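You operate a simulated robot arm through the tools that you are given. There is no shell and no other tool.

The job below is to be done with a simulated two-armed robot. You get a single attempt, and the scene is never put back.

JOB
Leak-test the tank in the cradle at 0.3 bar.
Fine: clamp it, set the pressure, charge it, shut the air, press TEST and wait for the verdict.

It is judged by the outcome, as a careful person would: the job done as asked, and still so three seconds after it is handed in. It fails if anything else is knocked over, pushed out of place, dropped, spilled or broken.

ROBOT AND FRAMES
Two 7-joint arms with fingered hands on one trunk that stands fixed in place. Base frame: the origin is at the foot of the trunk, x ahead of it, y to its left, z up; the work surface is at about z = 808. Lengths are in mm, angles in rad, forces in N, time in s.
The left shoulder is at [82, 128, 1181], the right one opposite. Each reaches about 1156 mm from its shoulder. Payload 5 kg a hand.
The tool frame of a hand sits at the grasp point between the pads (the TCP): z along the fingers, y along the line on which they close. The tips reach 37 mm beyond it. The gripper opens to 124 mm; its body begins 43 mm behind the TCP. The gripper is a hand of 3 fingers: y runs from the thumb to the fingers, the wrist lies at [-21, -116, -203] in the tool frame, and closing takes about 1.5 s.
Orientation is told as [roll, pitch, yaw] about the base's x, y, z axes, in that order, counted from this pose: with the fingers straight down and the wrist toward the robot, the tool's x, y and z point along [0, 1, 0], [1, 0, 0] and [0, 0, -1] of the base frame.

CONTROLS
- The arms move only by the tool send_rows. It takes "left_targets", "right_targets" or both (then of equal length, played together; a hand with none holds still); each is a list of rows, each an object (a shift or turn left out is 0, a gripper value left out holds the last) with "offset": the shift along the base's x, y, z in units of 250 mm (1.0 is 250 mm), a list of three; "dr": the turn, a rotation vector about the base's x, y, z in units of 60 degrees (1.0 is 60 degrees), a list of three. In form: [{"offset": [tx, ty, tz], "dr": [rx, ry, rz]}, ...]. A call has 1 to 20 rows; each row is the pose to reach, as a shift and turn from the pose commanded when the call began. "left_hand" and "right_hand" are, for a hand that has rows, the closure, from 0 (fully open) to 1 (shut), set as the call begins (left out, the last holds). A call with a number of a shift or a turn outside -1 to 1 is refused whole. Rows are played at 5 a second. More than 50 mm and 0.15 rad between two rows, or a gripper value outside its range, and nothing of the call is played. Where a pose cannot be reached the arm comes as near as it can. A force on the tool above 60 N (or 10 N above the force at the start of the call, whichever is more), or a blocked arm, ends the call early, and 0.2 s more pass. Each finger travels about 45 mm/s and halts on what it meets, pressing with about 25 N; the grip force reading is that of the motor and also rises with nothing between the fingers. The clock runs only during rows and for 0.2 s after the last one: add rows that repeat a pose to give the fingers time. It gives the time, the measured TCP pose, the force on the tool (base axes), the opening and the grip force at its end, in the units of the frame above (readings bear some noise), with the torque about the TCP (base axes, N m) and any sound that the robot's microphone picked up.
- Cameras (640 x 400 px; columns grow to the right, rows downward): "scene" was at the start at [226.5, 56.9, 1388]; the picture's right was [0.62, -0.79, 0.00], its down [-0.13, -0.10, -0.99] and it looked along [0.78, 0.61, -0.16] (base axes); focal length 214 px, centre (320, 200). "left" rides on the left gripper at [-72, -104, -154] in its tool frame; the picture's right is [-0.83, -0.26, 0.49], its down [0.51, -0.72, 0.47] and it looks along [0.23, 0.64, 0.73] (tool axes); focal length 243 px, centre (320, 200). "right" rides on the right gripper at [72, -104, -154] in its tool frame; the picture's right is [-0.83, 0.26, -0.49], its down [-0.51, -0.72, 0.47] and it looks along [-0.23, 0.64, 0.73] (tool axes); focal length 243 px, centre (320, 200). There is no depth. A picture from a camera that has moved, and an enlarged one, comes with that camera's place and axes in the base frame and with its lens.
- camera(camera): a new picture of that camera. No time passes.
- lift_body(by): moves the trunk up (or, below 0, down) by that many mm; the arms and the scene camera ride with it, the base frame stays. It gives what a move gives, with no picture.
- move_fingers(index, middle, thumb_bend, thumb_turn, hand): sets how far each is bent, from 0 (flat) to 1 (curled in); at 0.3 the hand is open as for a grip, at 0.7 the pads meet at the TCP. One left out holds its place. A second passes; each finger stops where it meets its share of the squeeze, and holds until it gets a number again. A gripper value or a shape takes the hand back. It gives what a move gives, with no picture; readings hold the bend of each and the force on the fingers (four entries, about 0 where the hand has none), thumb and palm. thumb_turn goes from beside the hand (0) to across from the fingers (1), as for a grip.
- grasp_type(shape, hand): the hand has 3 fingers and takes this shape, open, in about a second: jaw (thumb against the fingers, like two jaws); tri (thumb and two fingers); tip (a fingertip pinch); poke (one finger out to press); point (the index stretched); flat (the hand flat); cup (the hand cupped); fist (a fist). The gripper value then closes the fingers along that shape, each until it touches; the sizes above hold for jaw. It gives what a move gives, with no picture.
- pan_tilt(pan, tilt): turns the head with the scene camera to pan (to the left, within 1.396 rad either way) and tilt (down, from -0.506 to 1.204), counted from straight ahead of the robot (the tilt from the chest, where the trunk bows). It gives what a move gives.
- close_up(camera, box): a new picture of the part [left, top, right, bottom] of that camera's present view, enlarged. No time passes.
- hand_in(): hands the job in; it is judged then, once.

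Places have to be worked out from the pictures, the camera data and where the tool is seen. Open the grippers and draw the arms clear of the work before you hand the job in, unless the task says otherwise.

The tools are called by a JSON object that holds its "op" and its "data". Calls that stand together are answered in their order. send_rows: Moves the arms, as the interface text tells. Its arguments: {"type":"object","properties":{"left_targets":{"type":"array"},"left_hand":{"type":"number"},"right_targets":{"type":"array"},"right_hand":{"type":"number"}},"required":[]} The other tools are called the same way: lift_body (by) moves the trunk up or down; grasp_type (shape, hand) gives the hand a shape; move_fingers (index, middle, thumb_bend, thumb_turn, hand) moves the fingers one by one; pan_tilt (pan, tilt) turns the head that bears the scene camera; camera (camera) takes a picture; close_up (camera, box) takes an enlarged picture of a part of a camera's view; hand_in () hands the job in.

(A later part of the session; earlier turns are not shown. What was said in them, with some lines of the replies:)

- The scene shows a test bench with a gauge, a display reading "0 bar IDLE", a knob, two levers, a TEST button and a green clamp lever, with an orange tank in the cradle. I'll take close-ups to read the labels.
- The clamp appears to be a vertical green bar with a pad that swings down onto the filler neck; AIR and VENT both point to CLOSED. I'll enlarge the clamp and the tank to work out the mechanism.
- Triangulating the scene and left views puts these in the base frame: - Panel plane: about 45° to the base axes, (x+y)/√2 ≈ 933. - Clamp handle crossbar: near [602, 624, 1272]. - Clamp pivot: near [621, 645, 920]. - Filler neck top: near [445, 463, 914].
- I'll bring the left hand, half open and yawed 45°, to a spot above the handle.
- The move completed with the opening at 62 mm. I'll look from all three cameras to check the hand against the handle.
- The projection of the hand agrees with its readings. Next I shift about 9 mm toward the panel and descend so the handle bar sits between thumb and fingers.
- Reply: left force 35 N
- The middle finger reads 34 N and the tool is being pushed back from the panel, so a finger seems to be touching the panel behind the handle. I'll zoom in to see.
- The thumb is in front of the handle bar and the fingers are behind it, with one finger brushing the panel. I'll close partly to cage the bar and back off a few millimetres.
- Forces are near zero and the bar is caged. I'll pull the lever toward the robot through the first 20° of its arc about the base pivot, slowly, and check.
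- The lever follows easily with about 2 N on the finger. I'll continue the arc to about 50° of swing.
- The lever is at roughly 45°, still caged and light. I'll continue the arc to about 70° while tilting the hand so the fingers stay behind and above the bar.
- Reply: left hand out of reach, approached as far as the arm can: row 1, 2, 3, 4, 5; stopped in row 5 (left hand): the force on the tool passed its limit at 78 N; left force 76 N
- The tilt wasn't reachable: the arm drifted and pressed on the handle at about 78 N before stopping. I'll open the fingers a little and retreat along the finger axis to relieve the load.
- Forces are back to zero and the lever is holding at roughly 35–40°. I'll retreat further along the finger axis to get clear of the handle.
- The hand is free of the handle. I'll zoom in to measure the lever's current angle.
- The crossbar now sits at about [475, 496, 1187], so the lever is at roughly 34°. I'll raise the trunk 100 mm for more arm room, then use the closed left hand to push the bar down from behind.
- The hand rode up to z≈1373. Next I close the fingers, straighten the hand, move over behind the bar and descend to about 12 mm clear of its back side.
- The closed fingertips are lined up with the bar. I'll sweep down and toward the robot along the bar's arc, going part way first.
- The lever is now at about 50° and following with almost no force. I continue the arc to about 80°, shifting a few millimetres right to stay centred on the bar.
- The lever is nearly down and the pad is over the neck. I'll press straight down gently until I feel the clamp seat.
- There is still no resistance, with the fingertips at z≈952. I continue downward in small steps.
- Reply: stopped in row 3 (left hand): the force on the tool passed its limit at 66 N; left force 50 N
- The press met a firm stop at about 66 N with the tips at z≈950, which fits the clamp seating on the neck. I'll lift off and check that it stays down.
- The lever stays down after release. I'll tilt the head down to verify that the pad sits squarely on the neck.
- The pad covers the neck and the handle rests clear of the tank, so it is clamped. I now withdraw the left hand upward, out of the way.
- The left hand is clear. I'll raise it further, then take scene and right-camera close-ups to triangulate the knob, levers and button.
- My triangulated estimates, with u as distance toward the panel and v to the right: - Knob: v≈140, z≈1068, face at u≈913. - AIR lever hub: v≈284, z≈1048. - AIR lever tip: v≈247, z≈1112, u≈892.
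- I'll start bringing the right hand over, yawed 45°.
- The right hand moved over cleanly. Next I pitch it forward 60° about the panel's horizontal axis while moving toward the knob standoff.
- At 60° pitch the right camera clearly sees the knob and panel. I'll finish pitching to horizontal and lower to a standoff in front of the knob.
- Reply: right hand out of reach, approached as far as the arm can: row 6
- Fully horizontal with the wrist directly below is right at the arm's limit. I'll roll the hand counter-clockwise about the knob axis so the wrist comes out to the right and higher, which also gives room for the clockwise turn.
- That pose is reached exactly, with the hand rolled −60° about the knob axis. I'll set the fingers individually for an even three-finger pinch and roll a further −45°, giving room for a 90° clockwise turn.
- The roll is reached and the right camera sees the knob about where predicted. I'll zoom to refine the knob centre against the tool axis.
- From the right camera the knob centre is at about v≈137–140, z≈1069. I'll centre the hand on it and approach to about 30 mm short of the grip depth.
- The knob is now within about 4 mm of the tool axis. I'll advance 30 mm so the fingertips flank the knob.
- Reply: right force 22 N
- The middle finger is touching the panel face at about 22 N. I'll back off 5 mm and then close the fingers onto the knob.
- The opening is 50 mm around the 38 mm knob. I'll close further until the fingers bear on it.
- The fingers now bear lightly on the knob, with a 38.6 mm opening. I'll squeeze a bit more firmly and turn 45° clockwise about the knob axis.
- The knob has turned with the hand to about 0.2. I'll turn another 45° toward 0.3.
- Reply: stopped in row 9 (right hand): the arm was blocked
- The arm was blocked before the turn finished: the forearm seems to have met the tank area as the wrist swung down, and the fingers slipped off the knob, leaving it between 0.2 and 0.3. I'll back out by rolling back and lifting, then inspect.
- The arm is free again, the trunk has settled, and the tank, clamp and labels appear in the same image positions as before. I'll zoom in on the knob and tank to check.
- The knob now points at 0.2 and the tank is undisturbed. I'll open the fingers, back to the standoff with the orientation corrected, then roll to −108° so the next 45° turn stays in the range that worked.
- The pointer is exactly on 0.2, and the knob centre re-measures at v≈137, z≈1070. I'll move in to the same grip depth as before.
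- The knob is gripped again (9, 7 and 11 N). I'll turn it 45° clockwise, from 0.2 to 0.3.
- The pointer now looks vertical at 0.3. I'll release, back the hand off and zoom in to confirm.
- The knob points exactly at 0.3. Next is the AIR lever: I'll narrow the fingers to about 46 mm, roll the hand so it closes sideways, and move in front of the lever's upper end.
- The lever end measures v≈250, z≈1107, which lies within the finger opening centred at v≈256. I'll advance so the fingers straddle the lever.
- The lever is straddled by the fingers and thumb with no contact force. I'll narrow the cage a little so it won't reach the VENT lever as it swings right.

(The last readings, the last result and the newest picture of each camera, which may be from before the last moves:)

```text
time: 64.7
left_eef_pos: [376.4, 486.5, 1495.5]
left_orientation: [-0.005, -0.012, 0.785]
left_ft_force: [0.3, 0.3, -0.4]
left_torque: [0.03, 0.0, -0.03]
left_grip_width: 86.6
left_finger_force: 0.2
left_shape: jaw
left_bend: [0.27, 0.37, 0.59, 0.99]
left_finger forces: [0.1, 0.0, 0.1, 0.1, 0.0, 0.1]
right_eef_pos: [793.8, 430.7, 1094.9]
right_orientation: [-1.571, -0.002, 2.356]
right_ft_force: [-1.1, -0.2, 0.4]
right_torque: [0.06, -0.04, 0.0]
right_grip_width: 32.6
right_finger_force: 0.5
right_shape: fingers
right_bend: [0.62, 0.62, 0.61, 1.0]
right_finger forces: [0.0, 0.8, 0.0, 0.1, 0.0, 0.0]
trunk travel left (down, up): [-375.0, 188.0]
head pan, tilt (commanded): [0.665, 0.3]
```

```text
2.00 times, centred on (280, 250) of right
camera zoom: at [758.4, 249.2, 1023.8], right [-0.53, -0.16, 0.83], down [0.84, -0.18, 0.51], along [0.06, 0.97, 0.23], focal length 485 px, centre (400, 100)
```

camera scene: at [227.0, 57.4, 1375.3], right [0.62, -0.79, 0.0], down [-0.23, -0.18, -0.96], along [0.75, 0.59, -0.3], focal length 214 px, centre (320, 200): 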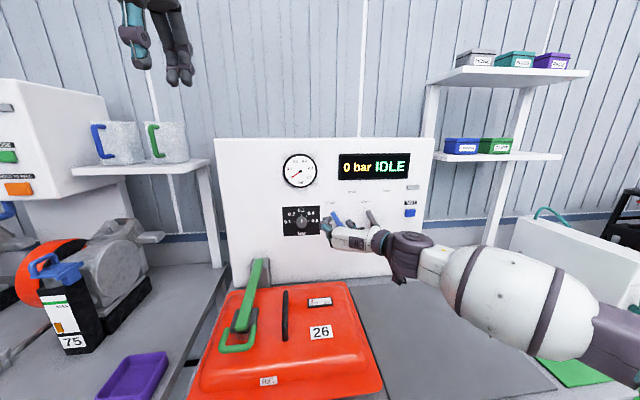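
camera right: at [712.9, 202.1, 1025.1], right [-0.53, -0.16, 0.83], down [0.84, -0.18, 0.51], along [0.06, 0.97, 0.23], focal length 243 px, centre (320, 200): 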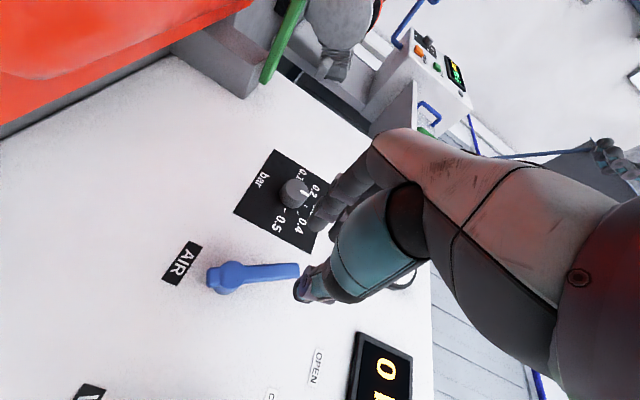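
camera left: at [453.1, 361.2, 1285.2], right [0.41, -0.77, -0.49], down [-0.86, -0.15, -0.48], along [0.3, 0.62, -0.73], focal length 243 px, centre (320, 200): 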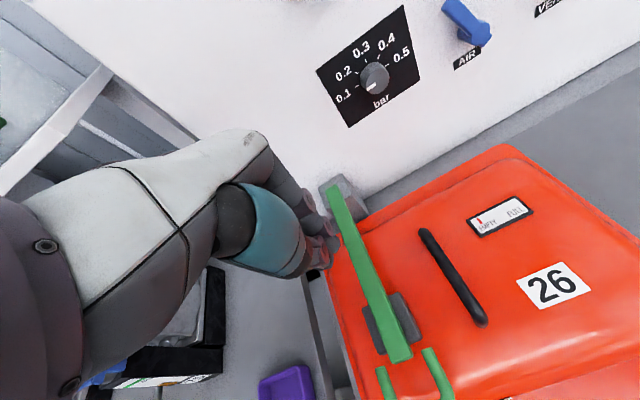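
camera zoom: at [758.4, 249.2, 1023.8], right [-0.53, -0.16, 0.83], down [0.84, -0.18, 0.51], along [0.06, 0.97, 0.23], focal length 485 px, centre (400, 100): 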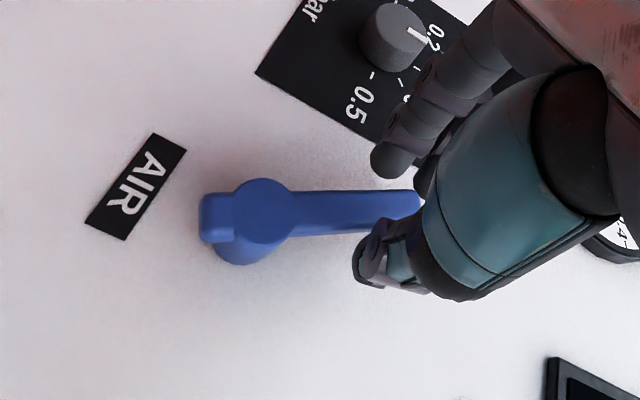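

The fingers lightly contact the lever. Now I sweep it rightward along its arc from CLOSED toward OPEN.

{"op": "send_rows", "data": {"right_targets": [{"offset": [0.0255, -0.0255, 0.018]}, {"offset": [0.0537, -0.0537, 0.028]}, {"offset": [0.082, -0.082, 0.032]}, {"offset": [0.1103, -0.1103, 0.028]}, {"offset": [0.1386, -0.1386, 0.018]}, {"offset": [0.164, -0.164, 0]}]}}

{"op": "close_up", "data": {"camera": "right", "box": [160, 150, 400, 350]}}

{"op": "close_up", "data": {"camera": "scene", "box": [270, 140, 430, 260]}}

```text
time: 66.1
left_eef_pos: [375.8, 488.0, 1494.9]
left_orientation: [-0.003, -0.013, 0.784]
left_ft_force: [0.2, -0.7, -0.2]
left_torque: [0.0, 0.02, -0.02]
left_grip_width: 86.9
left_finger_force: 0.1
left_shape: jaw
left_bend: [0.27, 0.37, 0.59, 0.99]
left_finger forces: [0.0, 0.0, 0.0, 0.0, 0.0, 0.1]
right_eef_pos: [833.7, 390.3, 1095.9]
right_orientation: [-1.572, -0.001, 2.358]
right_ft_force: [-1.2, 1.7, 3.0]
right_torque: [0.12, -0.02, 0.05]
right_grip_width: 34.3
right_finger_force: 2.0
right_shape: fingers
right_bend: [0.61, 0.62, 0.61, 1.0]
right_finger forces: [3.1, 0.0, 0.1, 0.0, 0.0, 0.0]
trunk travel left (down, up): [-375.0, 188.0]
head pan, tilt (commanded): [0.665, 0.3]
```

```text
2.00 times, centred on (280, 250) of right
camera zoom: at [798.9, 208.2, 1024.2], right [-0.53, -0.17, 0.83], down [0.84, -0.18, 0.51], along [0.06, 0.97, 0.23], focal length 485 px, centre (400, 100)
```

zoom: 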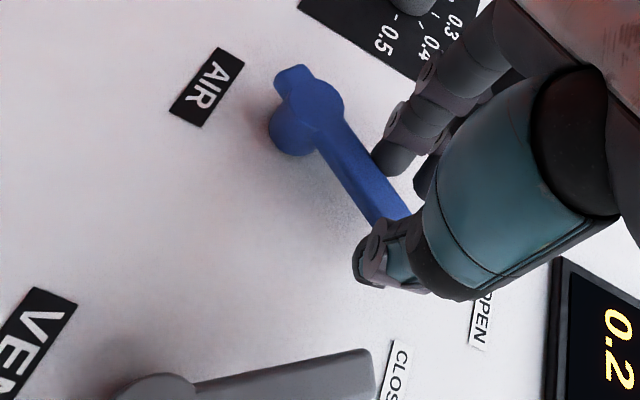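

```text
3.33 times, centred on (350, 200) of scene
camera zoom: at [226.6, 57.0, 1375.5], right [0.62, -0.79, 0.0], down [-0.23, -0.18, -0.96], along [0.75, 0.59, -0.3], focal length 715 px, centre (220, 200)
```

zoom: 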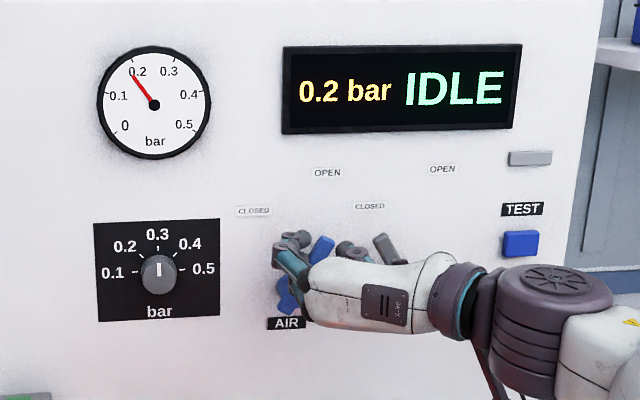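

AIR is open and the tank is charging: the display shows 0.2 bar. I'll hold still and wait for it to settle at 0.3.

{"op": "send_rows", "data": {"right_targets": [{"offset": [0, 0, 0]}, {"offset": [0, 0, 0]}, {"offset": [0, 0, 0]}, {"offset": [0, 0, 0]}, {"offset": [0, 0, 0]}, {"offset": [0, 0, 0]}, {"offset": [0, 0, 0]}, {"offset": [0, 0, 0]}, {"offset": [0, 0, 0]}, {"offset": [0, 0, 0]}]}}

{"op": "close_up", "data": {"camera": "scene", "box": [270, 140, 430, 260]}}

```text
time: 68.3
left_eef_pos: [376.7, 487.5, 1495.6]
left_orientation: [-0.002, -0.013, 0.786]
left_ft_force: [0.4, 0.7, 0.4]
left_torque: [0.02, 0.0, -0.01]
left_grip_width: 87.1
left_finger_force: 0.1
left_shape: jaw
left_bend: [0.27, 0.37, 0.59, 0.99]
left_finger forces: [0.0, 0.1, 0.0, 0.1, 0.0, 0.1]
right_eef_pos: [832.9, 390.8, 1096.1]
right_orientation: [-1.573, 0.001, 2.358]
right_ft_force: [-1.7, 1.9, 3.3]
right_torque: [0.13, -0.06, 0.03]
right_grip_width: 34.1
right_finger_force: 1.7
right_shape: fingers
right_bend: [0.61, 0.62, 0.61, 1.0]
right_finger forces: [2.9, 0.1, 0.0, 0.0, 0.0, 0.1]
trunk travel left (down, up): [-375.0, 188.0]
head pan, tilt (commanded): [0.665, 0.3]
```

```text
3.33 times, centred on (350, 200) of scene
camera zoom: at [226.3, 57.2, 1375.5], right [0.62, -0.79, 0.0], down [-0.23, -0.18, -0.96], along [0.75, 0.59, -0.3], focal length 715 px, centre (220, 200)
```

zoom: 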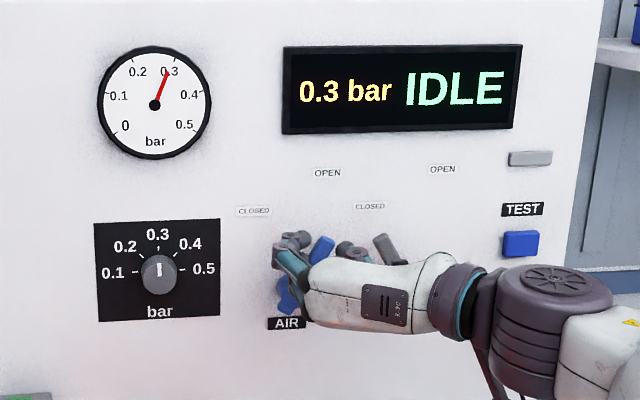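

The display reads 0.3 bar and the gauge needle is at the 0.3 mark. I'll wait one more second to be sure it is steady.

{"op": "send_rows", "data": {"right_targets": [{"offset": [0, 0, 0]}, {"offset": [0, 0, 0]}, {"offset": [0, 0, 0]}, {"offset": [0, 0, 0]}, {"offset": [0, 0, 0]}, {"offset": [0, 0, 0]}]}}

{"op": "close_up", "data": {"camera": "scene", "box": [280, 145, 420, 245]}}

```text
time: 69.7
left_eef_pos: [376.2, 486.4, 1495.4]
left_orientation: [-0.004, -0.012, 0.786]
left_ft_force: [-0.2, -0.6, 0.3]
left_torque: [0.04, 0.02, 0.0]
left_grip_width: 86.6
left_finger_force: 0.0
left_shape: jaw
left_bend: [0.27, 0.37, 0.59, 0.99]
left_finger forces: [0.0, 0.1, 0.0, 0.1, 0.1, 0.1]
right_eef_pos: [834.1, 390.0, 1096.0]
right_orientation: [-1.573, 0.0, 2.355]
right_ft_force: [-0.7, 0.9, 3.1]
right_torque: [0.12, -0.03, 0.06]
right_grip_width: 33.9
right_finger_force: 1.3
right_shape: fingers
right_bend: [0.61, 0.62, 0.61, 1.0]
right_finger forces: [2.8, 0.0, 0.1, 0.0, 0.0, 0.0]
trunk travel left (down, up): [-375.0, 188.0]
head pan, tilt (commanded): [0.665, 0.3]
```

```text
4.00 times, centred on (350, 195) of scene
camera zoom: at [226.3, 57.2, 1375.5], right [0.62, -0.79, 0.0], down [-0.23, -0.18, -0.96], along [0.75, 0.59, -0.3], focal length 858 px, centre (200, 220)
```

zoom: 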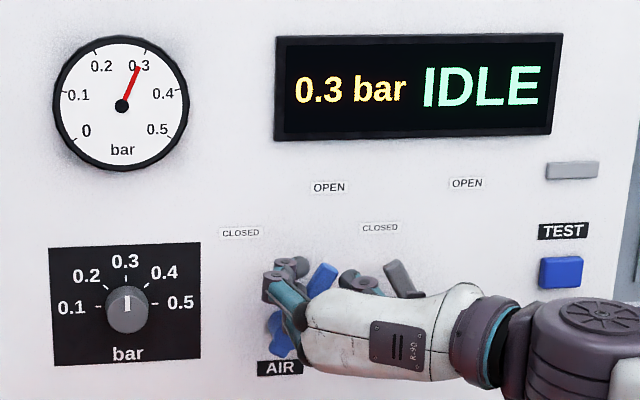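

The pressure is steady at 0.3 bar. I now sweep the AIR lever back to the left, to CLOSED, with a small overshoot so the thumb pushes it fully home.

{"op": "send_rows", "data": {"right_targets": [{"offset": [-0.0255, 0.0255, 0.018]}, {"offset": [-0.0537, 0.0537, 0.028]}, {"offset": [-0.082, 0.082, 0.032]}, {"offset": [-0.1103, 0.1103, 0.028]}, {"offset": [-0.1386, 0.1386, 0.018]}, {"offset": [-0.164, 0.164, 0]}, {"offset": [-0.184, 0.184, -0.01]}, {"offset": [-0.2, 0.2, -0.015]}]}}

{"op": "close_up", "data": {"camera": "right", "box": [160, 150, 400, 350]}}

{"op": "close_up", "data": {"camera": "scene", "box": [270, 140, 430, 260]}}

```text
time: 71.5
left_eef_pos: [377.3, 484.9, 1495.4]
left_orientation: [-0.002, -0.011, 0.787]
left_ft_force: [-0.3, -0.4, -0.8]
left_torque: [0.01, 0.0, 0.01]
left_grip_width: 86.7
left_finger_force: 0.0
left_shape: jaw
left_bend: [0.27, 0.37, 0.59, 0.99]
left_finger forces: [0.0, 0.1, 0.0, 0.0, 0.0, 0.0]
right_eef_pos: [786.7, 439.7, 1092.2]
right_orientation: [-1.571, -0.002, 2.355]
right_ft_force: [2.5, -5.6, 2.1]
right_torque: [-0.02, -0.12, -0.21]
right_grip_width: 38.6
right_finger_force: 2.8
right_shape: fingers
right_bend: [0.62, 0.62, 0.58, 1.0]
right_finger forces: [0.0, 0.1, 0.0, 0.0, 5.8, 0.0]
trunk travel left (down, up): [-375.0, 188.0]
head pan, tilt (commanded): [0.665, 0.3]
```

```text
2.00 times, centred on (280, 250) of right
camera zoom: at [750.6, 257.3, 1020.8], right [-0.53, -0.16, 0.83], down [0.84, -0.18, 0.51], along [0.06, 0.97, 0.23], focal length 485 px, centre (400, 100)
```

zoom: 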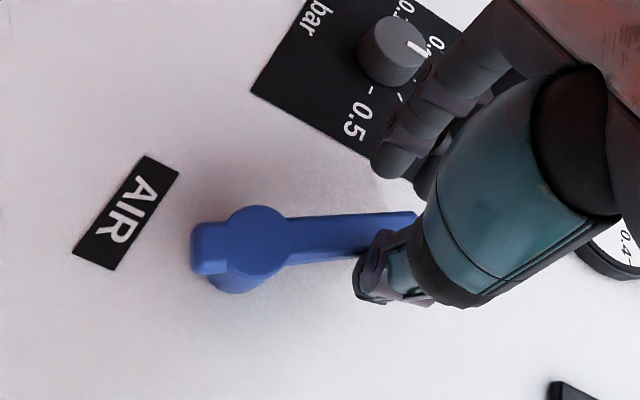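

```text
3.33 times, centred on (350, 200) of scene
camera zoom: at [226.9, 56.1, 1375.5], right [0.62, -0.79, 0.0], down [-0.23, -0.18, -0.96], along [0.75, 0.59, -0.3], focal length 715 px, centre (220, 200)
```

zoom: 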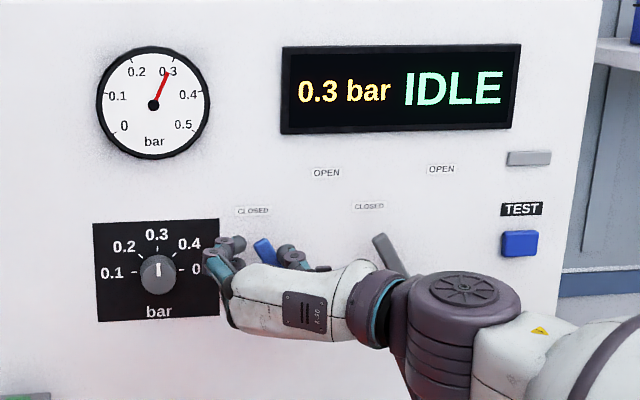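

AIR is nearly or fully closed with 5.8 N on the thumb, and the pressure holds at 0.3. I'll push a few millimetres further to be sure it is on its stop.

{"op": "send_rows", "data": {"right_targets": [{"offset": [-0.01, 0.01, -0.005]}, {"offset": [-0.02, 0.02, -0.01]}, {"offset": [-0.03, 0.03, -0.015]}, {"offset": [-0.03, 0.03, -0.015]}]}}

{"op": "close_up", "data": {"camera": "right", "box": [160, 150, 400, 350]}}

```text
time: 72.5
left_eef_pos: [377.1, 484.1, 1496.0]
left_orientation: [-0.002, -0.011, 0.785]
left_ft_force: [-0.6, -0.4, 1.0]
left_torque: [0.01, 0.01, -0.05]
left_grip_width: 86.7
left_finger_force: 0.1
left_shape: jaw
left_bend: [0.27, 0.37, 0.59, 0.99]
left_finger forces: [0.0, 0.1, 0.0, 0.0, 0.0, 0.1]
right_eef_pos: [778.5, 445.4, 1088.6]
right_orientation: [-1.573, -0.002, 2.356]
right_ft_force: [7.1, -9.5, 5.8]
right_torque: [0.0, -0.23, -0.43]
right_grip_width: 48.7
right_finger_force: 7.2
right_shape: fingers
right_bend: [0.62, 0.62, 0.53, 1.0]
right_finger forces: [0.1, 0.0, 0.0, 0.0, 13.4, 0.0]
trunk travel left (down, up): [-375.0, 188.0]
head pan, tilt (commanded): [0.665, 0.3]
```

```text
2.00 times, centred on (280, 250) of right
camera zoom: at [742.1, 263.9, 1017.1], right [-0.53, -0.16, 0.83], down [0.84, -0.18, 0.51], along [0.07, 0.97, 0.23], focal length 485 px, centre (400, 100)
```

zoom: 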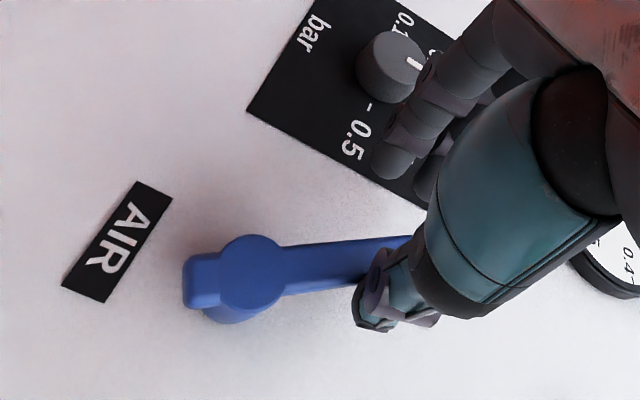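

The thumb now yields at 13 N without moving the lever, so AIR is on its CLOSED stop. I relieve sideways and back the hand straight out.

{"op": "send_rows", "data": {"right_targets": [{"offset": [0.025, -0.025, 0.01]}, {"offset": [-0.03, -0.08, 0.012]}, {"offset": [-0.1, -0.15, 0.012]}, {"offset": [-0.18, -0.23, 0.012]}, {"offset": [-0.24, -0.29, 0.02]}]}}

{"op": "camera", "data": {"camera": "scene"}}

{"op": "close_up", "data": {"camera": "scene", "box": [270, 140, 430, 260]}}

{"op": "camera", "data": {"camera": "right"}}

```text
time: 73.7
left_eef_pos: [376.5, 485.9, 1496.0]
left_orientation: [-0.005, -0.013, 0.786]
left_ft_force: [0.3, -0.8, 0.6]
left_torque: [0.01, -0.02, 0.02]
left_grip_width: 86.8
left_finger_force: 0.1
left_shape: jaw
left_bend: [0.27, 0.37, 0.59, 0.99]
left_finger forces: [0.0, 0.0, 0.1, 0.1, 0.1, 0.0]
right_eef_pos: [717.9, 374.6, 1094.5]
right_orientation: [-1.572, 0.0, 2.356]
right_ft_force: [-0.4, 0.8, -0.1]
right_torque: [-0.01, 0.01, 0.03]
right_grip_width: 32.8
right_finger_force: 0.0
right_shape: fingers
right_bend: [0.62, 0.62, 0.61, 1.0]
right_finger forces: [0.0, 0.0, 0.0, 0.0, 0.0, 0.1]
trunk travel left (down, up): [-375.0, 188.0]
head pan, tilt (commanded): [0.665, 0.3]
```

```text
taken
camera scene: at [226.2, 56.7, 1375.5], right [0.62, -0.79, 0.0], down [-0.23, -0.18, -0.96], along [0.75, 0.59, -0.3], focal length 214 px, centre (320, 200)
```

scene: 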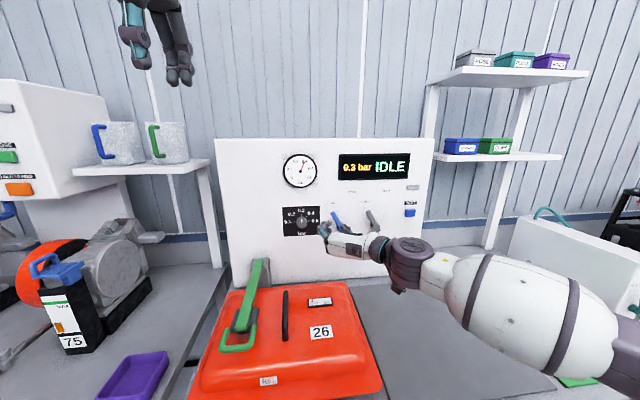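

```text
3.33 times, centred on (350, 200) of scene
camera zoom: at [226.2, 56.7, 1375.5], right [0.62, -0.79, 0.0], down [-0.23, -0.18, -0.96], along [0.75, 0.59, -0.3], focal length 715 px, centre (220, 200)
```

zoom: 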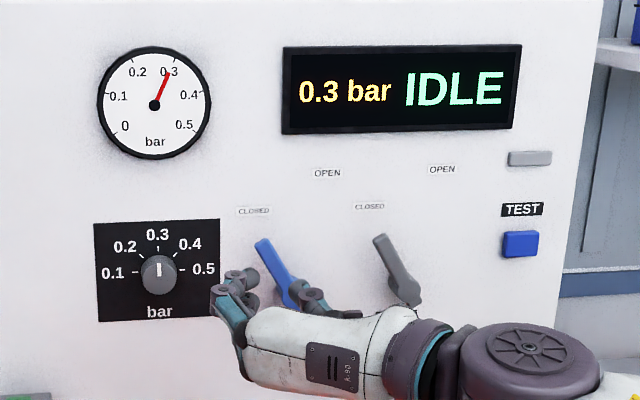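

```text
taken
camera right: at [682.2, 192.7, 1023.2], right [-0.53, -0.16, 0.83], down [0.84, -0.18, 0.51], along [0.06, 0.97, 0.23], focal length 243 px, centre (320, 200)
```

right: 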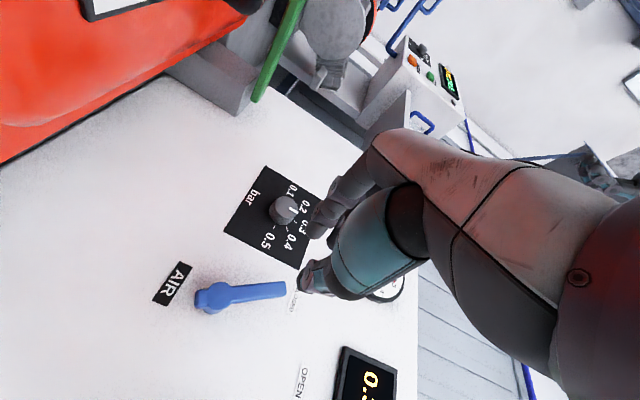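

AIR is visibly back at CLOSED and the reading holds at 0.3 bar. The TEST button is at about v≈553, z≈1087, u≈920. I'll close the hand into a blunt tip and move across in front of it, staying well clear of the VENT lever.

{"op": "send_rows", "data": {"right_targets": [{"offset": [0.1, -0.09, 0]}, {"offset": [0.22, -0.2, 0]}, {"offset": [0.34, -0.306, -0.005]}, {"offset": [0.46, -0.412, -0.01]}, {"offset": [0.58, -0.52, -0.015]}, {"offset": [0.7, -0.628, -0.02]}, {"offset": [0.82, -0.735, -0.025]}, {"offset": [0.925, -0.829, -0.03]}, {"offset": [0.925, -0.829, -0.03]}], "right_hand": 1.0}}

{"op": "camera", "data": {"camera": "scene"}}

{"op": "camera", "data": {"camera": "right"}}

```text
time: 75.7
left_eef_pos: [376.6, 487.0, 1495.7]
left_orientation: [-0.002, -0.012, 0.786]
left_ft_force: [-0.4, 0.3, 0.0]
left_torque: [0.0, 0.01, 0.0]
left_grip_width: 87.0
left_finger_force: 0.1
left_shape: jaw
left_bend: [0.27, 0.37, 0.59, 0.99]
left_finger forces: [0.1, 0.0, 0.1, 0.0, 0.0, 0.0]
right_eef_pos: [949.3, 168.2, 1087.8]
right_orientation: [-1.572, 0.0, 2.357]
right_ft_force: [-0.9, -0.6, -0.4]
right_torque: [0.02, 0.01, -0.01]
right_grip_width: 0.0
right_finger_force: 24.8
right_shape: jaw
right_bend: [0.7, 0.7, 0.56, 1.0]
right_finger forces: [0.1, 0.0, 0.1, 0.0, 0.0, 0.1]
trunk travel left (down, up): [-375.0, 188.0]
head pan, tilt (commanded): [0.665, 0.3]
```

```text
taken
camera scene: at [226.4, 57.4, 1375.5], right [0.62, -0.79, 0.0], down [-0.23, -0.18, -0.96], along [0.75, 0.59, -0.3], focal length 214 px, centre (320, 200)
```

scene: 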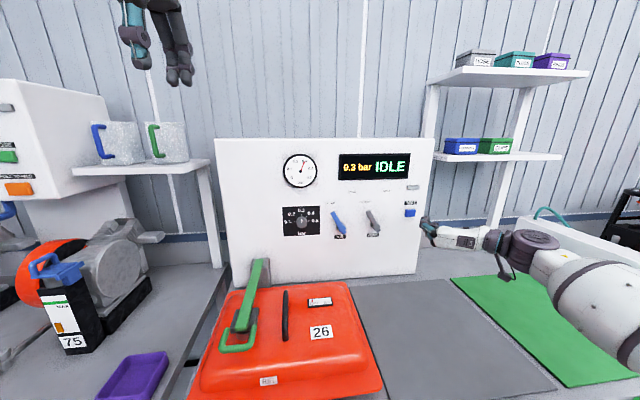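

```text
taken
camera right: at [914.6, -14.8, 1015.7], right [-0.53, -0.16, 0.83], down [0.84, -0.18, 0.51], along [0.06, 0.97, 0.23], focal length 243 px, centre (320, 200)
```

right: 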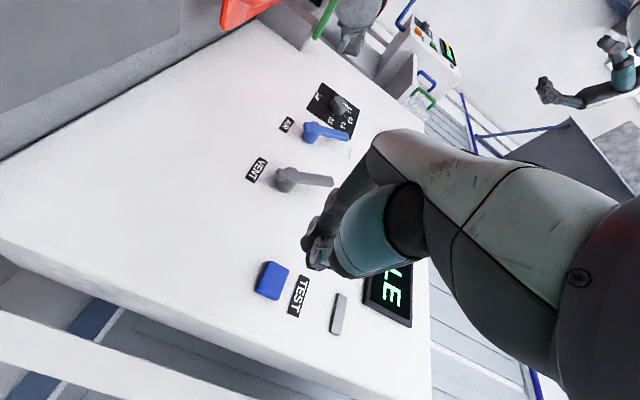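

The hand is at the standoff and the right camera places the button within a few millimetres of the tool axis. I'll advance and press gently.

{"op": "send_rows", "data": {"right_targets": [{"offset": [0.0925, 0.0772, -0.02]}, {"offset": [0.1632, 0.1479, -0.02]}, {"offset": [0.2198, 0.2045, -0.02]}, {"offset": [0.234, 0.2186, -0.02]}, {"offset": [0.248, 0.2327, -0.02]}, {"offset": [0.2551, 0.2398, -0.02]}, {"offset": [0.2622, 0.2469, -0.02]}]}}

{"op": "close_up", "data": {"camera": "right", "box": [200, 170, 440, 350]}}

{"op": "close_up", "data": {"camera": "scene", "box": [270, 140, 450, 270]}}

```text
time: 77.3
left_eef_pos: [376.6, 486.0, 1496.0]
left_orientation: [-0.002, -0.012, 0.785]
left_ft_force: [0.6, -0.2, 0.1]
left_torque: [0.0, 0.01, 0.0]
left_grip_width: 86.7
left_finger_force: 0.1
left_shape: jaw
left_bend: [0.27, 0.37, 0.59, 0.99]
left_finger forces: [0.1, 0.0, 0.0, 0.0, 0.0, 0.1]
right_eef_pos: [1014.2, 231.1, 1082.0]
right_orientation: [-1.571, -0.001, 2.357]
right_ft_force: [-0.5, -1.6, 0.5]
right_torque: [-0.01, -0.02, 0.01]
right_grip_width: 0.0
right_finger_force: 24.7
right_shape: jaw
right_bend: [0.7, 0.7, 0.56, 1.0]
right_finger forces: [0.0, 0.0, 0.0, 0.0, 0.0, 0.0]
trunk travel left (down, up): [-375.0, 188.0]
head pan, tilt (commanded): [0.665, 0.3]
```

```text
2.22 times, centred on (320, 260) of right
camera zoom: at [978.9, 48.0, 1009.4], right [-0.53, -0.16, 0.83], down [0.84, -0.18, 0.51], along [0.06, 0.97, 0.23], focal length 539 px, centre (320, 67)
```

zoom: 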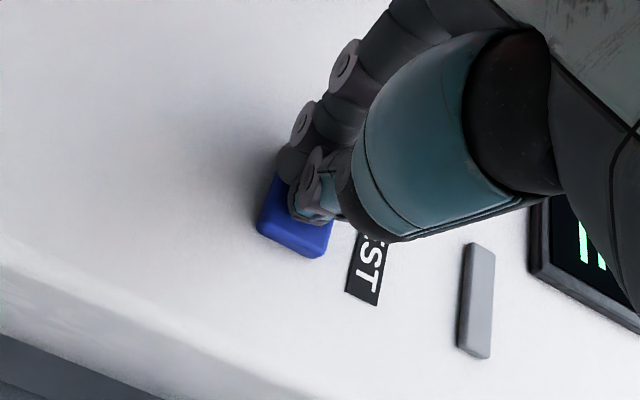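

```text
3.08 times, centred on (360, 205) of scene
camera zoom: at [226.8, 57.3, 1375.4], right [0.62, -0.79, 0.0], down [-0.23, -0.18, -0.96], along [0.75, 0.59, -0.3], focal length 660 px, centre (197, 185)
```

zoom: 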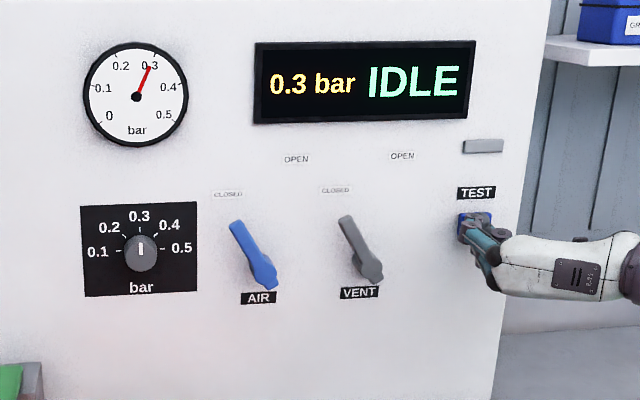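

The tip is right at the button and the display still shows IDLE. I'll press in small steps.

{"op": "send_rows", "data": {"right_targets": [{"offset": [0.0085, 0.0085, 0]}, {"offset": [0.017, 0.017, 0]}, {"offset": [0.0255, 0.0255, 0]}, {"offset": [0.034, 0.034, 0]}]}}

{"op": "close_up", "data": {"camera": "scene", "box": [270, 140, 450, 270]}}

```text
time: 78.3
left_eef_pos: [373.5, 483.0, 1498.0]
left_orientation: [-0.003, -0.014, 0.786]
left_ft_force: [0.0, -0.5, 0.5]
left_torque: [0.02, -0.04, 0.01]
left_grip_width: 86.8
left_finger_force: 0.0
left_shape: jaw
left_bend: [0.27, 0.37, 0.59, 0.99]
left_finger forces: [0.0, 0.0, 0.1, 0.0, 0.0, 0.1]
right_eef_pos: [1020.7, 235.8, 1082.7]
right_orientation: [-1.572, -0.001, 2.357]
right_ft_force: [-22.3, -21.3, -6.5]
right_torque: [-0.27, 0.3, -0.2]
right_grip_width: 0.2
right_finger_force: 25.2
right_shape: jaw
right_bend: [0.7, 0.7, 0.57, 1.0]
right_finger forces: [0.0, 0.1, 0.0, 0.0, 49.6, 0.0]
trunk travel left (down, up): [-375.0, 188.0]
head pan, tilt (commanded): [0.665, 0.3]
heard: click
```

```text
3.08 times, centred on (360, 205) of scene
camera zoom: at [224.4, 54.2, 1375.9], right [0.62, -0.79, 0.0], down [-0.23, -0.18, -0.96], along [0.75, 0.59, -0.29], focal length 660 px, centre (197, 185)
```

zoom: 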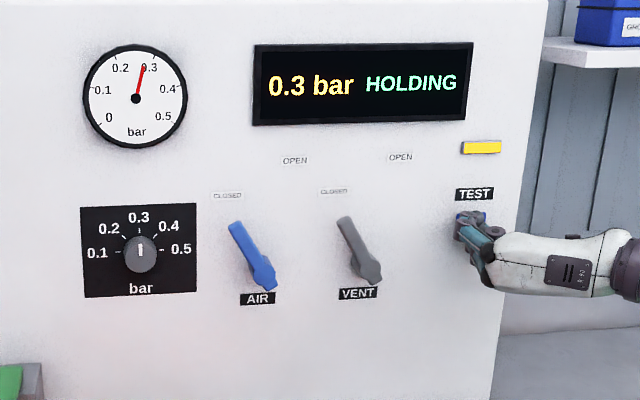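

A click was heard, the display says HOLDING and the lamp is yellow, so the test is running. I'll release the button by backing straight off.

{"op": "send_rows", "data": {"right_targets": [{"offset": [-0.05, -0.05, 0]}, {"offset": [-0.13, -0.13, 0]}, {"offset": [-0.23, -0.23, 0]}, {"offset": [-0.33, -0.33, 0]}]}}

{"op": "close_up", "data": {"camera": "scene", "box": [270, 140, 450, 270]}}

```text
time: 79.3
left_eef_pos: [377.3, 484.2, 1496.2]
left_orientation: [-0.004, -0.012, 0.785]
left_ft_force: [0.5, -0.6, 1.4]
left_torque: [0.02, 0.0, -0.01]
left_grip_width: 87.0
left_finger_force: 0.1
left_shape: jaw
left_bend: [0.27, 0.37, 0.59, 0.99]
left_finger forces: [0.0, 0.0, 0.0, 0.0, 0.0, 0.0]
right_eef_pos: [939.0, 157.1, 1081.1]
right_orientation: [-1.574, -0.002, 2.359]
right_ft_force: [0.5, -0.1, 0.4]
right_torque: [-0.02, 0.04, -0.01]
right_grip_width: 0.0
right_finger_force: 25.0
right_shape: jaw
right_bend: [0.7, 0.7, 0.57, 1.0]
right_finger forces: [0.0, 0.0, 0.0, 0.0, 0.1, 0.0]
trunk travel left (down, up): [-375.0, 188.0]
head pan, tilt (commanded): [0.665, 0.3]
```

```text
3.08 times, centred on (360, 205) of scene
camera zoom: at [226.5, 56.1, 1375.5], right [0.62, -0.79, 0.0], down [-0.23, -0.18, -0.96], along [0.75, 0.59, -0.29], focal length 660 px, centre (197, 185)
```

zoom: 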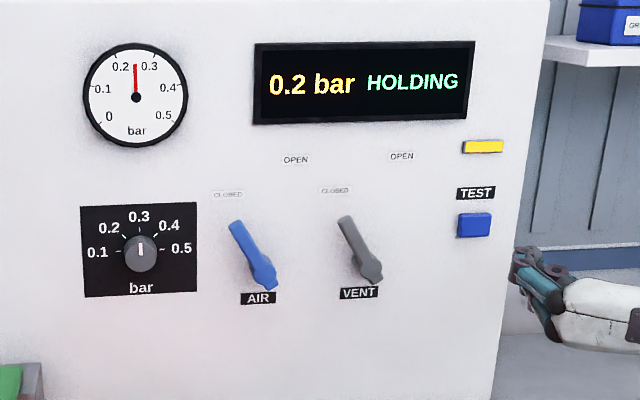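

The pressure is falling during the hold. I'll wait for the verdict while watching.

{"op": "send_rows", "data": {"right_targets": [{"offset": [0, 0, 0]}, {"offset": [0, 0, 0]}, {"offset": [0, 0, 0]}, {"offset": [0, 0, 0]}, {"offset": [0, 0, 0]}, {"offset": [0, 0, 0]}, {"offset": [0, 0, 0]}, {"offset": [0, 0, 0]}, {"offset": [0, 0, 0]}, {"offset": [0, 0, 0]}]}}

{"op": "close_up", "data": {"camera": "scene", "box": [270, 140, 450, 270]}}

```text
time: 81.5
left_eef_pos: [376.5, 486.3, 1494.8]
left_orientation: [-0.005, -0.012, 0.785]
left_ft_force: [-0.9, 0.5, -0.1]
left_torque: [0.0, 0.02, -0.02]
left_grip_width: 87.2
left_finger_force: 0.0
left_shape: jaw
left_bend: [0.27, 0.37, 0.59, 0.99]
left_finger forces: [0.1, 0.0, 0.0, 0.1, 0.0, 0.0]
right_eef_pos: [939.8, 156.2, 1080.6]
right_orientation: [-1.571, -0.003, 2.356]
right_ft_force: [0.0, 0.4, 0.8]
right_torque: [-0.02, -0.04, 0.01]
right_grip_width: 0.1
right_finger_force: 24.6
right_shape: jaw
right_bend: [0.7, 0.7, 0.57, 1.0]
right_finger forces: [0.1, 0.1, 0.0, 0.0, 0.0, 0.0]
trunk travel left (down, up): [-375.0, 188.0]
head pan, tilt (commanded): [0.665, 0.3]
```

```text
3.08 times, centred on (360, 205) of scene
camera zoom: at [226.8, 57.2, 1375.4], right [0.62, -0.79, 0.0], down [-0.23, -0.18, -0.96], along [0.75, 0.59, -0.3], focal length 660 px, centre (197, 185)
```

zoom: 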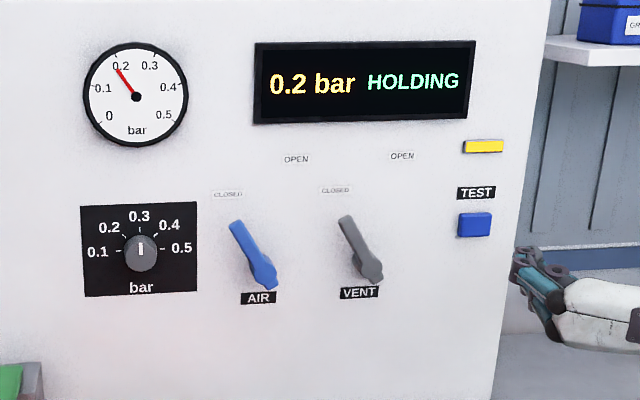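

Still HOLDING, with the needle near 0.18. I'll keep waiting and also check that the clamp is still down.

{"op": "send_rows", "data": {"right_targets": [{"offset": [0, 0, 0]}, {"offset": [0, 0, 0]}, {"offset": [0, 0, 0]}, {"offset": [0, 0, 0]}, {"offset": [0, 0, 0]}, {"offset": [0, 0, 0]}, {"offset": [0, 0, 0]}, {"offset": [0, 0, 0]}, {"offset": [0, 0, 0]}, {"offset": [0, 0, 0]}]}}

{"op": "close_up", "data": {"camera": "scene", "box": [270, 140, 450, 270]}}

{"op": "close_up", "data": {"camera": "scene", "box": [190, 240, 400, 400]}}

```text
time: 83.7
left_eef_pos: [377.7, 487.5, 1494.9]
left_orientation: [-0.003, -0.012, 0.786]
left_ft_force: [-0.3, 0.2, 0.3]
left_torque: [-0.03, 0.06, 0.04]
left_grip_width: 87.0
left_finger_force: 0.0
left_shape: jaw
left_bend: [0.27, 0.37, 0.59, 0.99]
left_finger forces: [0.1, 0.1, 0.0, 0.0, 0.0, 0.0]
right_eef_pos: [940.3, 156.9, 1080.2]
right_orientation: [-1.571, -0.003, 2.355]
right_ft_force: [0.8, -0.3, -1.2]
right_torque: [0.02, 0.02, -0.01]
right_grip_width: 0.0
right_finger_force: 24.9
right_shape: jaw
right_bend: [0.7, 0.7, 0.57, 1.0]
right_finger forces: [0.0, 0.0, 0.0, 0.1, 0.0, 0.1]
trunk travel left (down, up): [-375.0, 188.0]
head pan, tilt (commanded): [0.665, 0.3]
```

```text
3.08 times, centred on (360, 205) of scene
camera zoom: at [226.8, 57.2, 1375.4], right [0.62, -0.79, 0.0], down [-0.23, -0.18, -0.96], along [0.75, 0.59, -0.3], focal length 660 px, centre (197, 185)
```

zoom: 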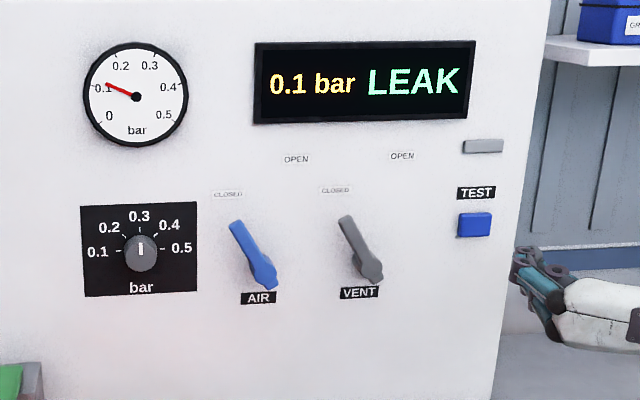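

```text
2.50 times, centred on (295, 320) of scene
camera zoom: at [226.8, 57.2, 1375.4], right [0.62, -0.79, 0.0], down [-0.23, -0.18, -0.96], along [0.75, 0.59, -0.3], focal length 536 px, centre (382, -100)
```

zoom: 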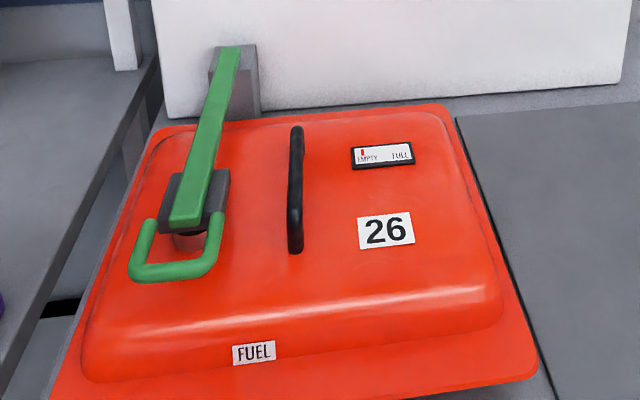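

The verdict is LEAK. Before accepting it I want to be sure the leak isn't from a poorly seated clamp, so I'll inspect the pad and neck closely.

{"op": "pan_tilt", "data": {"pan": 0.75, "tilt": 0.75}}

{"op": "close_up", "data": {"camera": "scene", "box": [250, 140, 350, 240]}}

{"op": "camera", "data": {"camera": "scene"}}

{"op": "camera", "data": {"camera": "left"}}

```text
time: 84.6
left_eef_pos: [376.6, 488.0, 1494.3]
left_orientation: [-0.006, -0.014, 0.786]
left_ft_force: [-0.6, -0.2, 0.0]
left_torque: [-0.03, 0.01, 0.0]
left_grip_width: 86.7
left_finger_force: 0.1
left_shape: jaw
left_bend: [0.27, 0.37, 0.59, 0.99]
left_finger forces: [0.0, 0.1, 0.0, 0.1, 0.1, 0.0]
right_eef_pos: [940.1, 156.8, 1080.7]
right_orientation: [-1.571, -0.003, 2.356]
right_ft_force: [-0.7, 0.1, -0.2]
right_torque: [0.03, 0.0, -0.01]
right_grip_width: 0.0
right_finger_force: 24.7
right_shape: jaw
right_bend: [0.7, 0.7, 0.57, 1.0]
right_finger forces: [0.1, 0.0, 0.1, 0.0, 0.0, 0.1]
trunk travel left (down, up): [-375.0, 188.0]
head pan, tilt (commanded): [0.75, 0.75]
```

```text
4.00 times, centred on (300, 190) of scene
camera zoom: at [214.0, 56.1, 1335.1], right [0.68, -0.73, 0.0], down [-0.5, -0.46, -0.73], along [0.54, 0.5, -0.68], focal length 858 px, centre (400, 240)
```

zoom: 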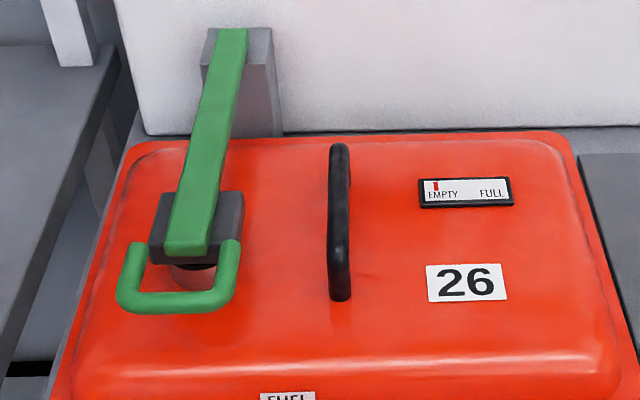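

```text
taken
camera scene: at [214.0, 56.1, 1335.1], right [0.68, -0.73, 0.0], down [-0.5, -0.46, -0.73], along [0.54, 0.5, -0.68], focal length 214 px, centre (320, 200)
```

scene: 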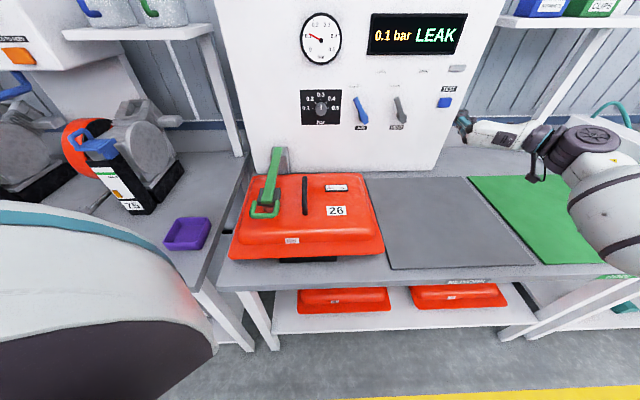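

```text
taken
camera left: at [353.8, 359.7, 1648.9], right [0.41, -0.77, -0.49], down [-0.86, -0.15, -0.48], along [0.3, 0.62, -0.73], focal length 243 px, centre (320, 200)
```

left: 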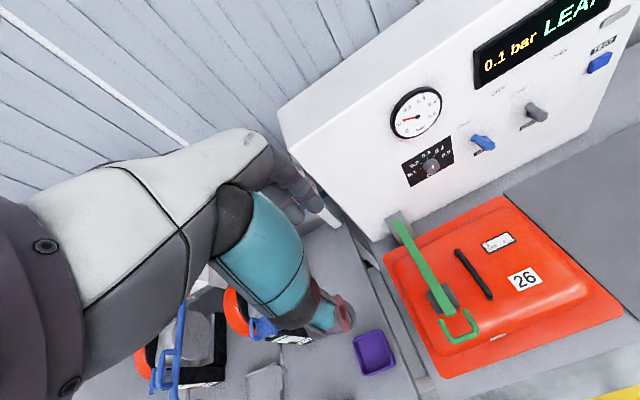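

I'll enlarge further on the pad and neck from this view.

{"op": "close_up", "data": {"camera": "scene", "box": [250, 165, 310, 225]}}

{"op": "close_up", "data": {"camera": "scene", "box": [260, 190, 290, 220]}}

{"op": "close_up", "data": {"camera": "left", "box": [370, 200, 500, 350]}}

```text
6.67 times, centred on (280, 195) of scene
camera zoom: at [214.0, 56.1, 1335.1], right [0.68, -0.73, 0.0], down [-0.5, -0.46, -0.73], along [0.54, 0.5, -0.68], focal length 1430 px, centre (587, 233)
```

zoom: 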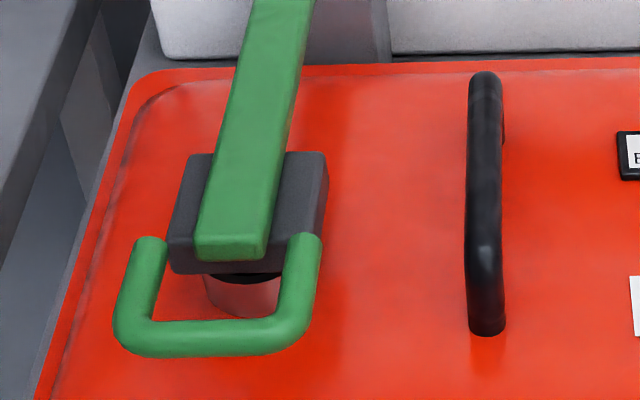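

```text
13.33 times, centred on (275, 205) of scene
camera zoom: at [214.0, 56.1, 1335.1], right [0.68, -0.73, 0.0], down [-0.5, -0.46, -0.73], along [0.54, 0.5, -0.68], focal length 2860 px, centre (920, 133)
```

zoom: 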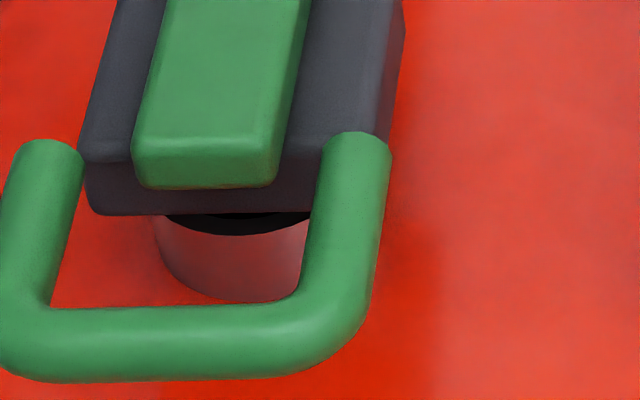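

```text
2.67 times, centred on (435, 275) of left
camera zoom: at [353.8, 359.7, 1648.9], right [0.41, -0.77, -0.49], down [-0.86, -0.15, -0.48], along [0.3, 0.62, -0.73], focal length 647 px, centre (13, 0)
```

zoom: 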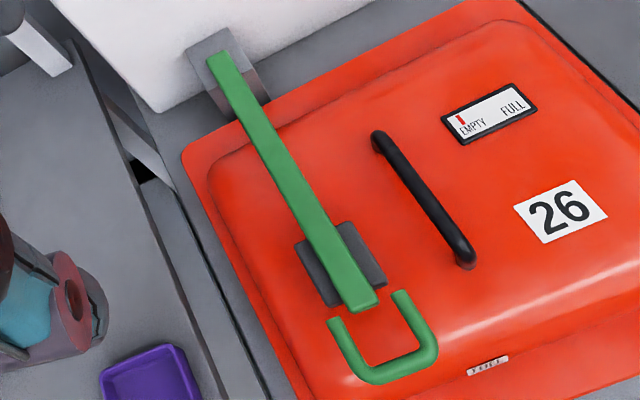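

The clamp bar measures level to within about half a degree over its length, with its top at z≈946, so the clamp is fully home. VENT and AIR are both closed, and the pressure held at 0.3 until the test began. LEAK therefore appears to be the tank's genuine verdict. I'll now open the hands and draw both arms clear.

{"op": "send_rows", "data": {"right_targets": [{"offset": [-0.06, -0.06, 0.06]}, {"offset": [-0.13, -0.13, 0.16]}, {"offset": [-0.2, -0.2, 0.28]}, {"offset": [-0.27, -0.27, 0.4]}, {"offset": [-0.34, -0.34, 0.52]}, {"offset": [-0.4, -0.4, 0.64]}, {"offset": [-0.45, -0.45, 0.76]}, {"offset": [-0.48, -0.48, 0.88]}], "left_targets": [{"offset": [0, 0, 0.06]}, {"offset": [0, 0, 0.12]}, {"offset": [0, 0, 0.18]}, {"offset": [0, 0, 0.24]}, {"offset": [0, 0, 0.3]}, {"offset": [0, 0, 0.36]}, {"offset": [0, 0, 0.4]}, {"offset": [0, 0, 0.4]}], "left_hand": 0.0, "right_hand": 0.0}}

{"op": "pan_tilt", "data": {"pan": 0.665, "tilt": 0.3}}

{"op": "camera", "data": {"camera": "scene"}}

{"op": "close_up", "data": {"camera": "scene", "box": [270, 140, 450, 270]}}

```text
time: 86.4
left_eef_pos: [377.0, 487.8, 1595.8]
left_orientation: [-0.005, -0.011, 0.785]
left_ft_force: [-0.3, 0.4, 0.3]
left_torque: [-0.02, -0.01, 0.03]
left_grip_width: 123.6
left_finger_force: 0.0
left_shape: jaw
left_bend: [0.3, 0.3, 0.3, 0.98]
left_finger forces: [0.1, 0.0, 0.0, 0.0, 0.0, 0.1]
right_eef_pos: [820.4, 35.3, 1301.4]
right_orientation: [-1.572, 0.0, 2.358]
right_ft_force: [-1.1, 0.1, 0.2]
right_torque: [0.02, 0.03, 0.01]
right_grip_width: 123.7
right_finger_force: 0.0
right_shape: jaw
right_bend: [0.3, 0.3, 0.3, 0.98]
right_finger forces: [0.0, 0.0, 0.0, 0.1, 0.0, 0.0]
trunk travel left (down, up): [-375.0, 188.0]
head pan, tilt (commanded): [0.75, 0.75]
```

```text
time: 87.3
left_eef_pos: [377.7, 486.2, 1596.0]
left_orientation: [-0.002, -0.012, 0.786]
left_ft_force: [0.4, -0.4, 0.1]
left_torque: [-0.02, 0.0, 0.01]
left_grip_width: 123.6
left_finger_force: 0.0
left_shape: jaw
left_bend: [0.3, 0.3, 0.3, 0.98]
left_finger forces: [0.1, 0.0, 0.0, 0.0, 0.1, 0.1]
right_eef_pos: [820.8, 34.9, 1301.4]
right_orientation: [-1.571, -0.002, 2.357]
right_ft_force: [-0.3, -0.4, 0.0]
right_torque: [0.0, 0.01, 0.01]
right_grip_width: 123.7
right_finger_force: 0.1
right_shape: jaw
right_bend: [0.3, 0.3, 0.3, 0.98]
right_finger forces: [0.0, 0.0, 0.0, 0.0, 0.0, 0.0]
trunk travel left (down, up): [-375.0, 188.0]
head pan, tilt (commanded): [0.665, 0.3]
```

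```text
taken
camera scene: at [227.1, 57.2, 1375.3], right [0.62, -0.79, 0.0], down [-0.23, -0.18, -0.95], along [0.75, 0.59, -0.3], focal length 214 px, centre (320, 200)
```

scene: 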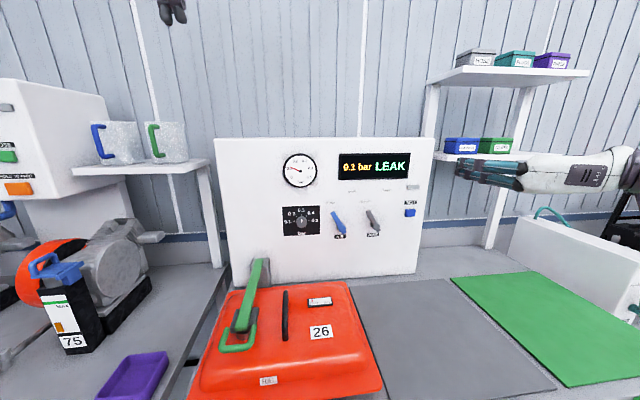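

```text
3.08 times, centred on (360, 205) of scene
camera zoom: at [227.1, 57.2, 1375.3], right [0.62, -0.79, 0.0], down [-0.23, -0.18, -0.95], along [0.75, 0.59, -0.3], focal length 660 px, centre (197, 185)
```

zoom: 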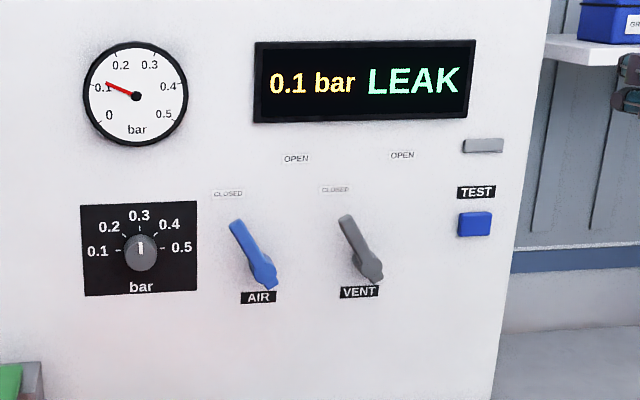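

The verdict LEAK is displayed, and the pressure stopped falling once the hold ended. The knob is at 0.3, AIR and VENT are closed, the clamp is down, the tank is undisturbed, and both hands are open and clear. I'm handing the job in.

{"op": "hand_in", "data": {}}

```text
The job is handed in.
```

I ran the leak test on the tank in the cradle (no. 26) at 0.3 bar, and the bench's verdict was **LEAK**. The pressure fell from 0.3 to about 0.1 bar during the hold.

- **Clamp:** The lever is down with its pad on the filler neck. It measured level to within about half a degree, so I don't think a loose clamp caused the leak.
- **Pressure:** The knob is at 0.3 bar. The tank charged to 0.3 and stayed there with AIR shut, until I pressed TEST.
- **Valves:** AIR and VENT are both closed. I did not vent or unclamp afterwards, since you didn't ask for it, so about 0.1 bar is still in the tank.

Two contacts happened along the way:

- **On the clamp handle:** The left hand briefly pressed on it at about 78 N.
- **Near the tank:** The right arm was blocked by something there while turning the knob.

In the pictures taken afterwards, the tank and clamp looked undisturbed. Both hands are open and clear of the work.
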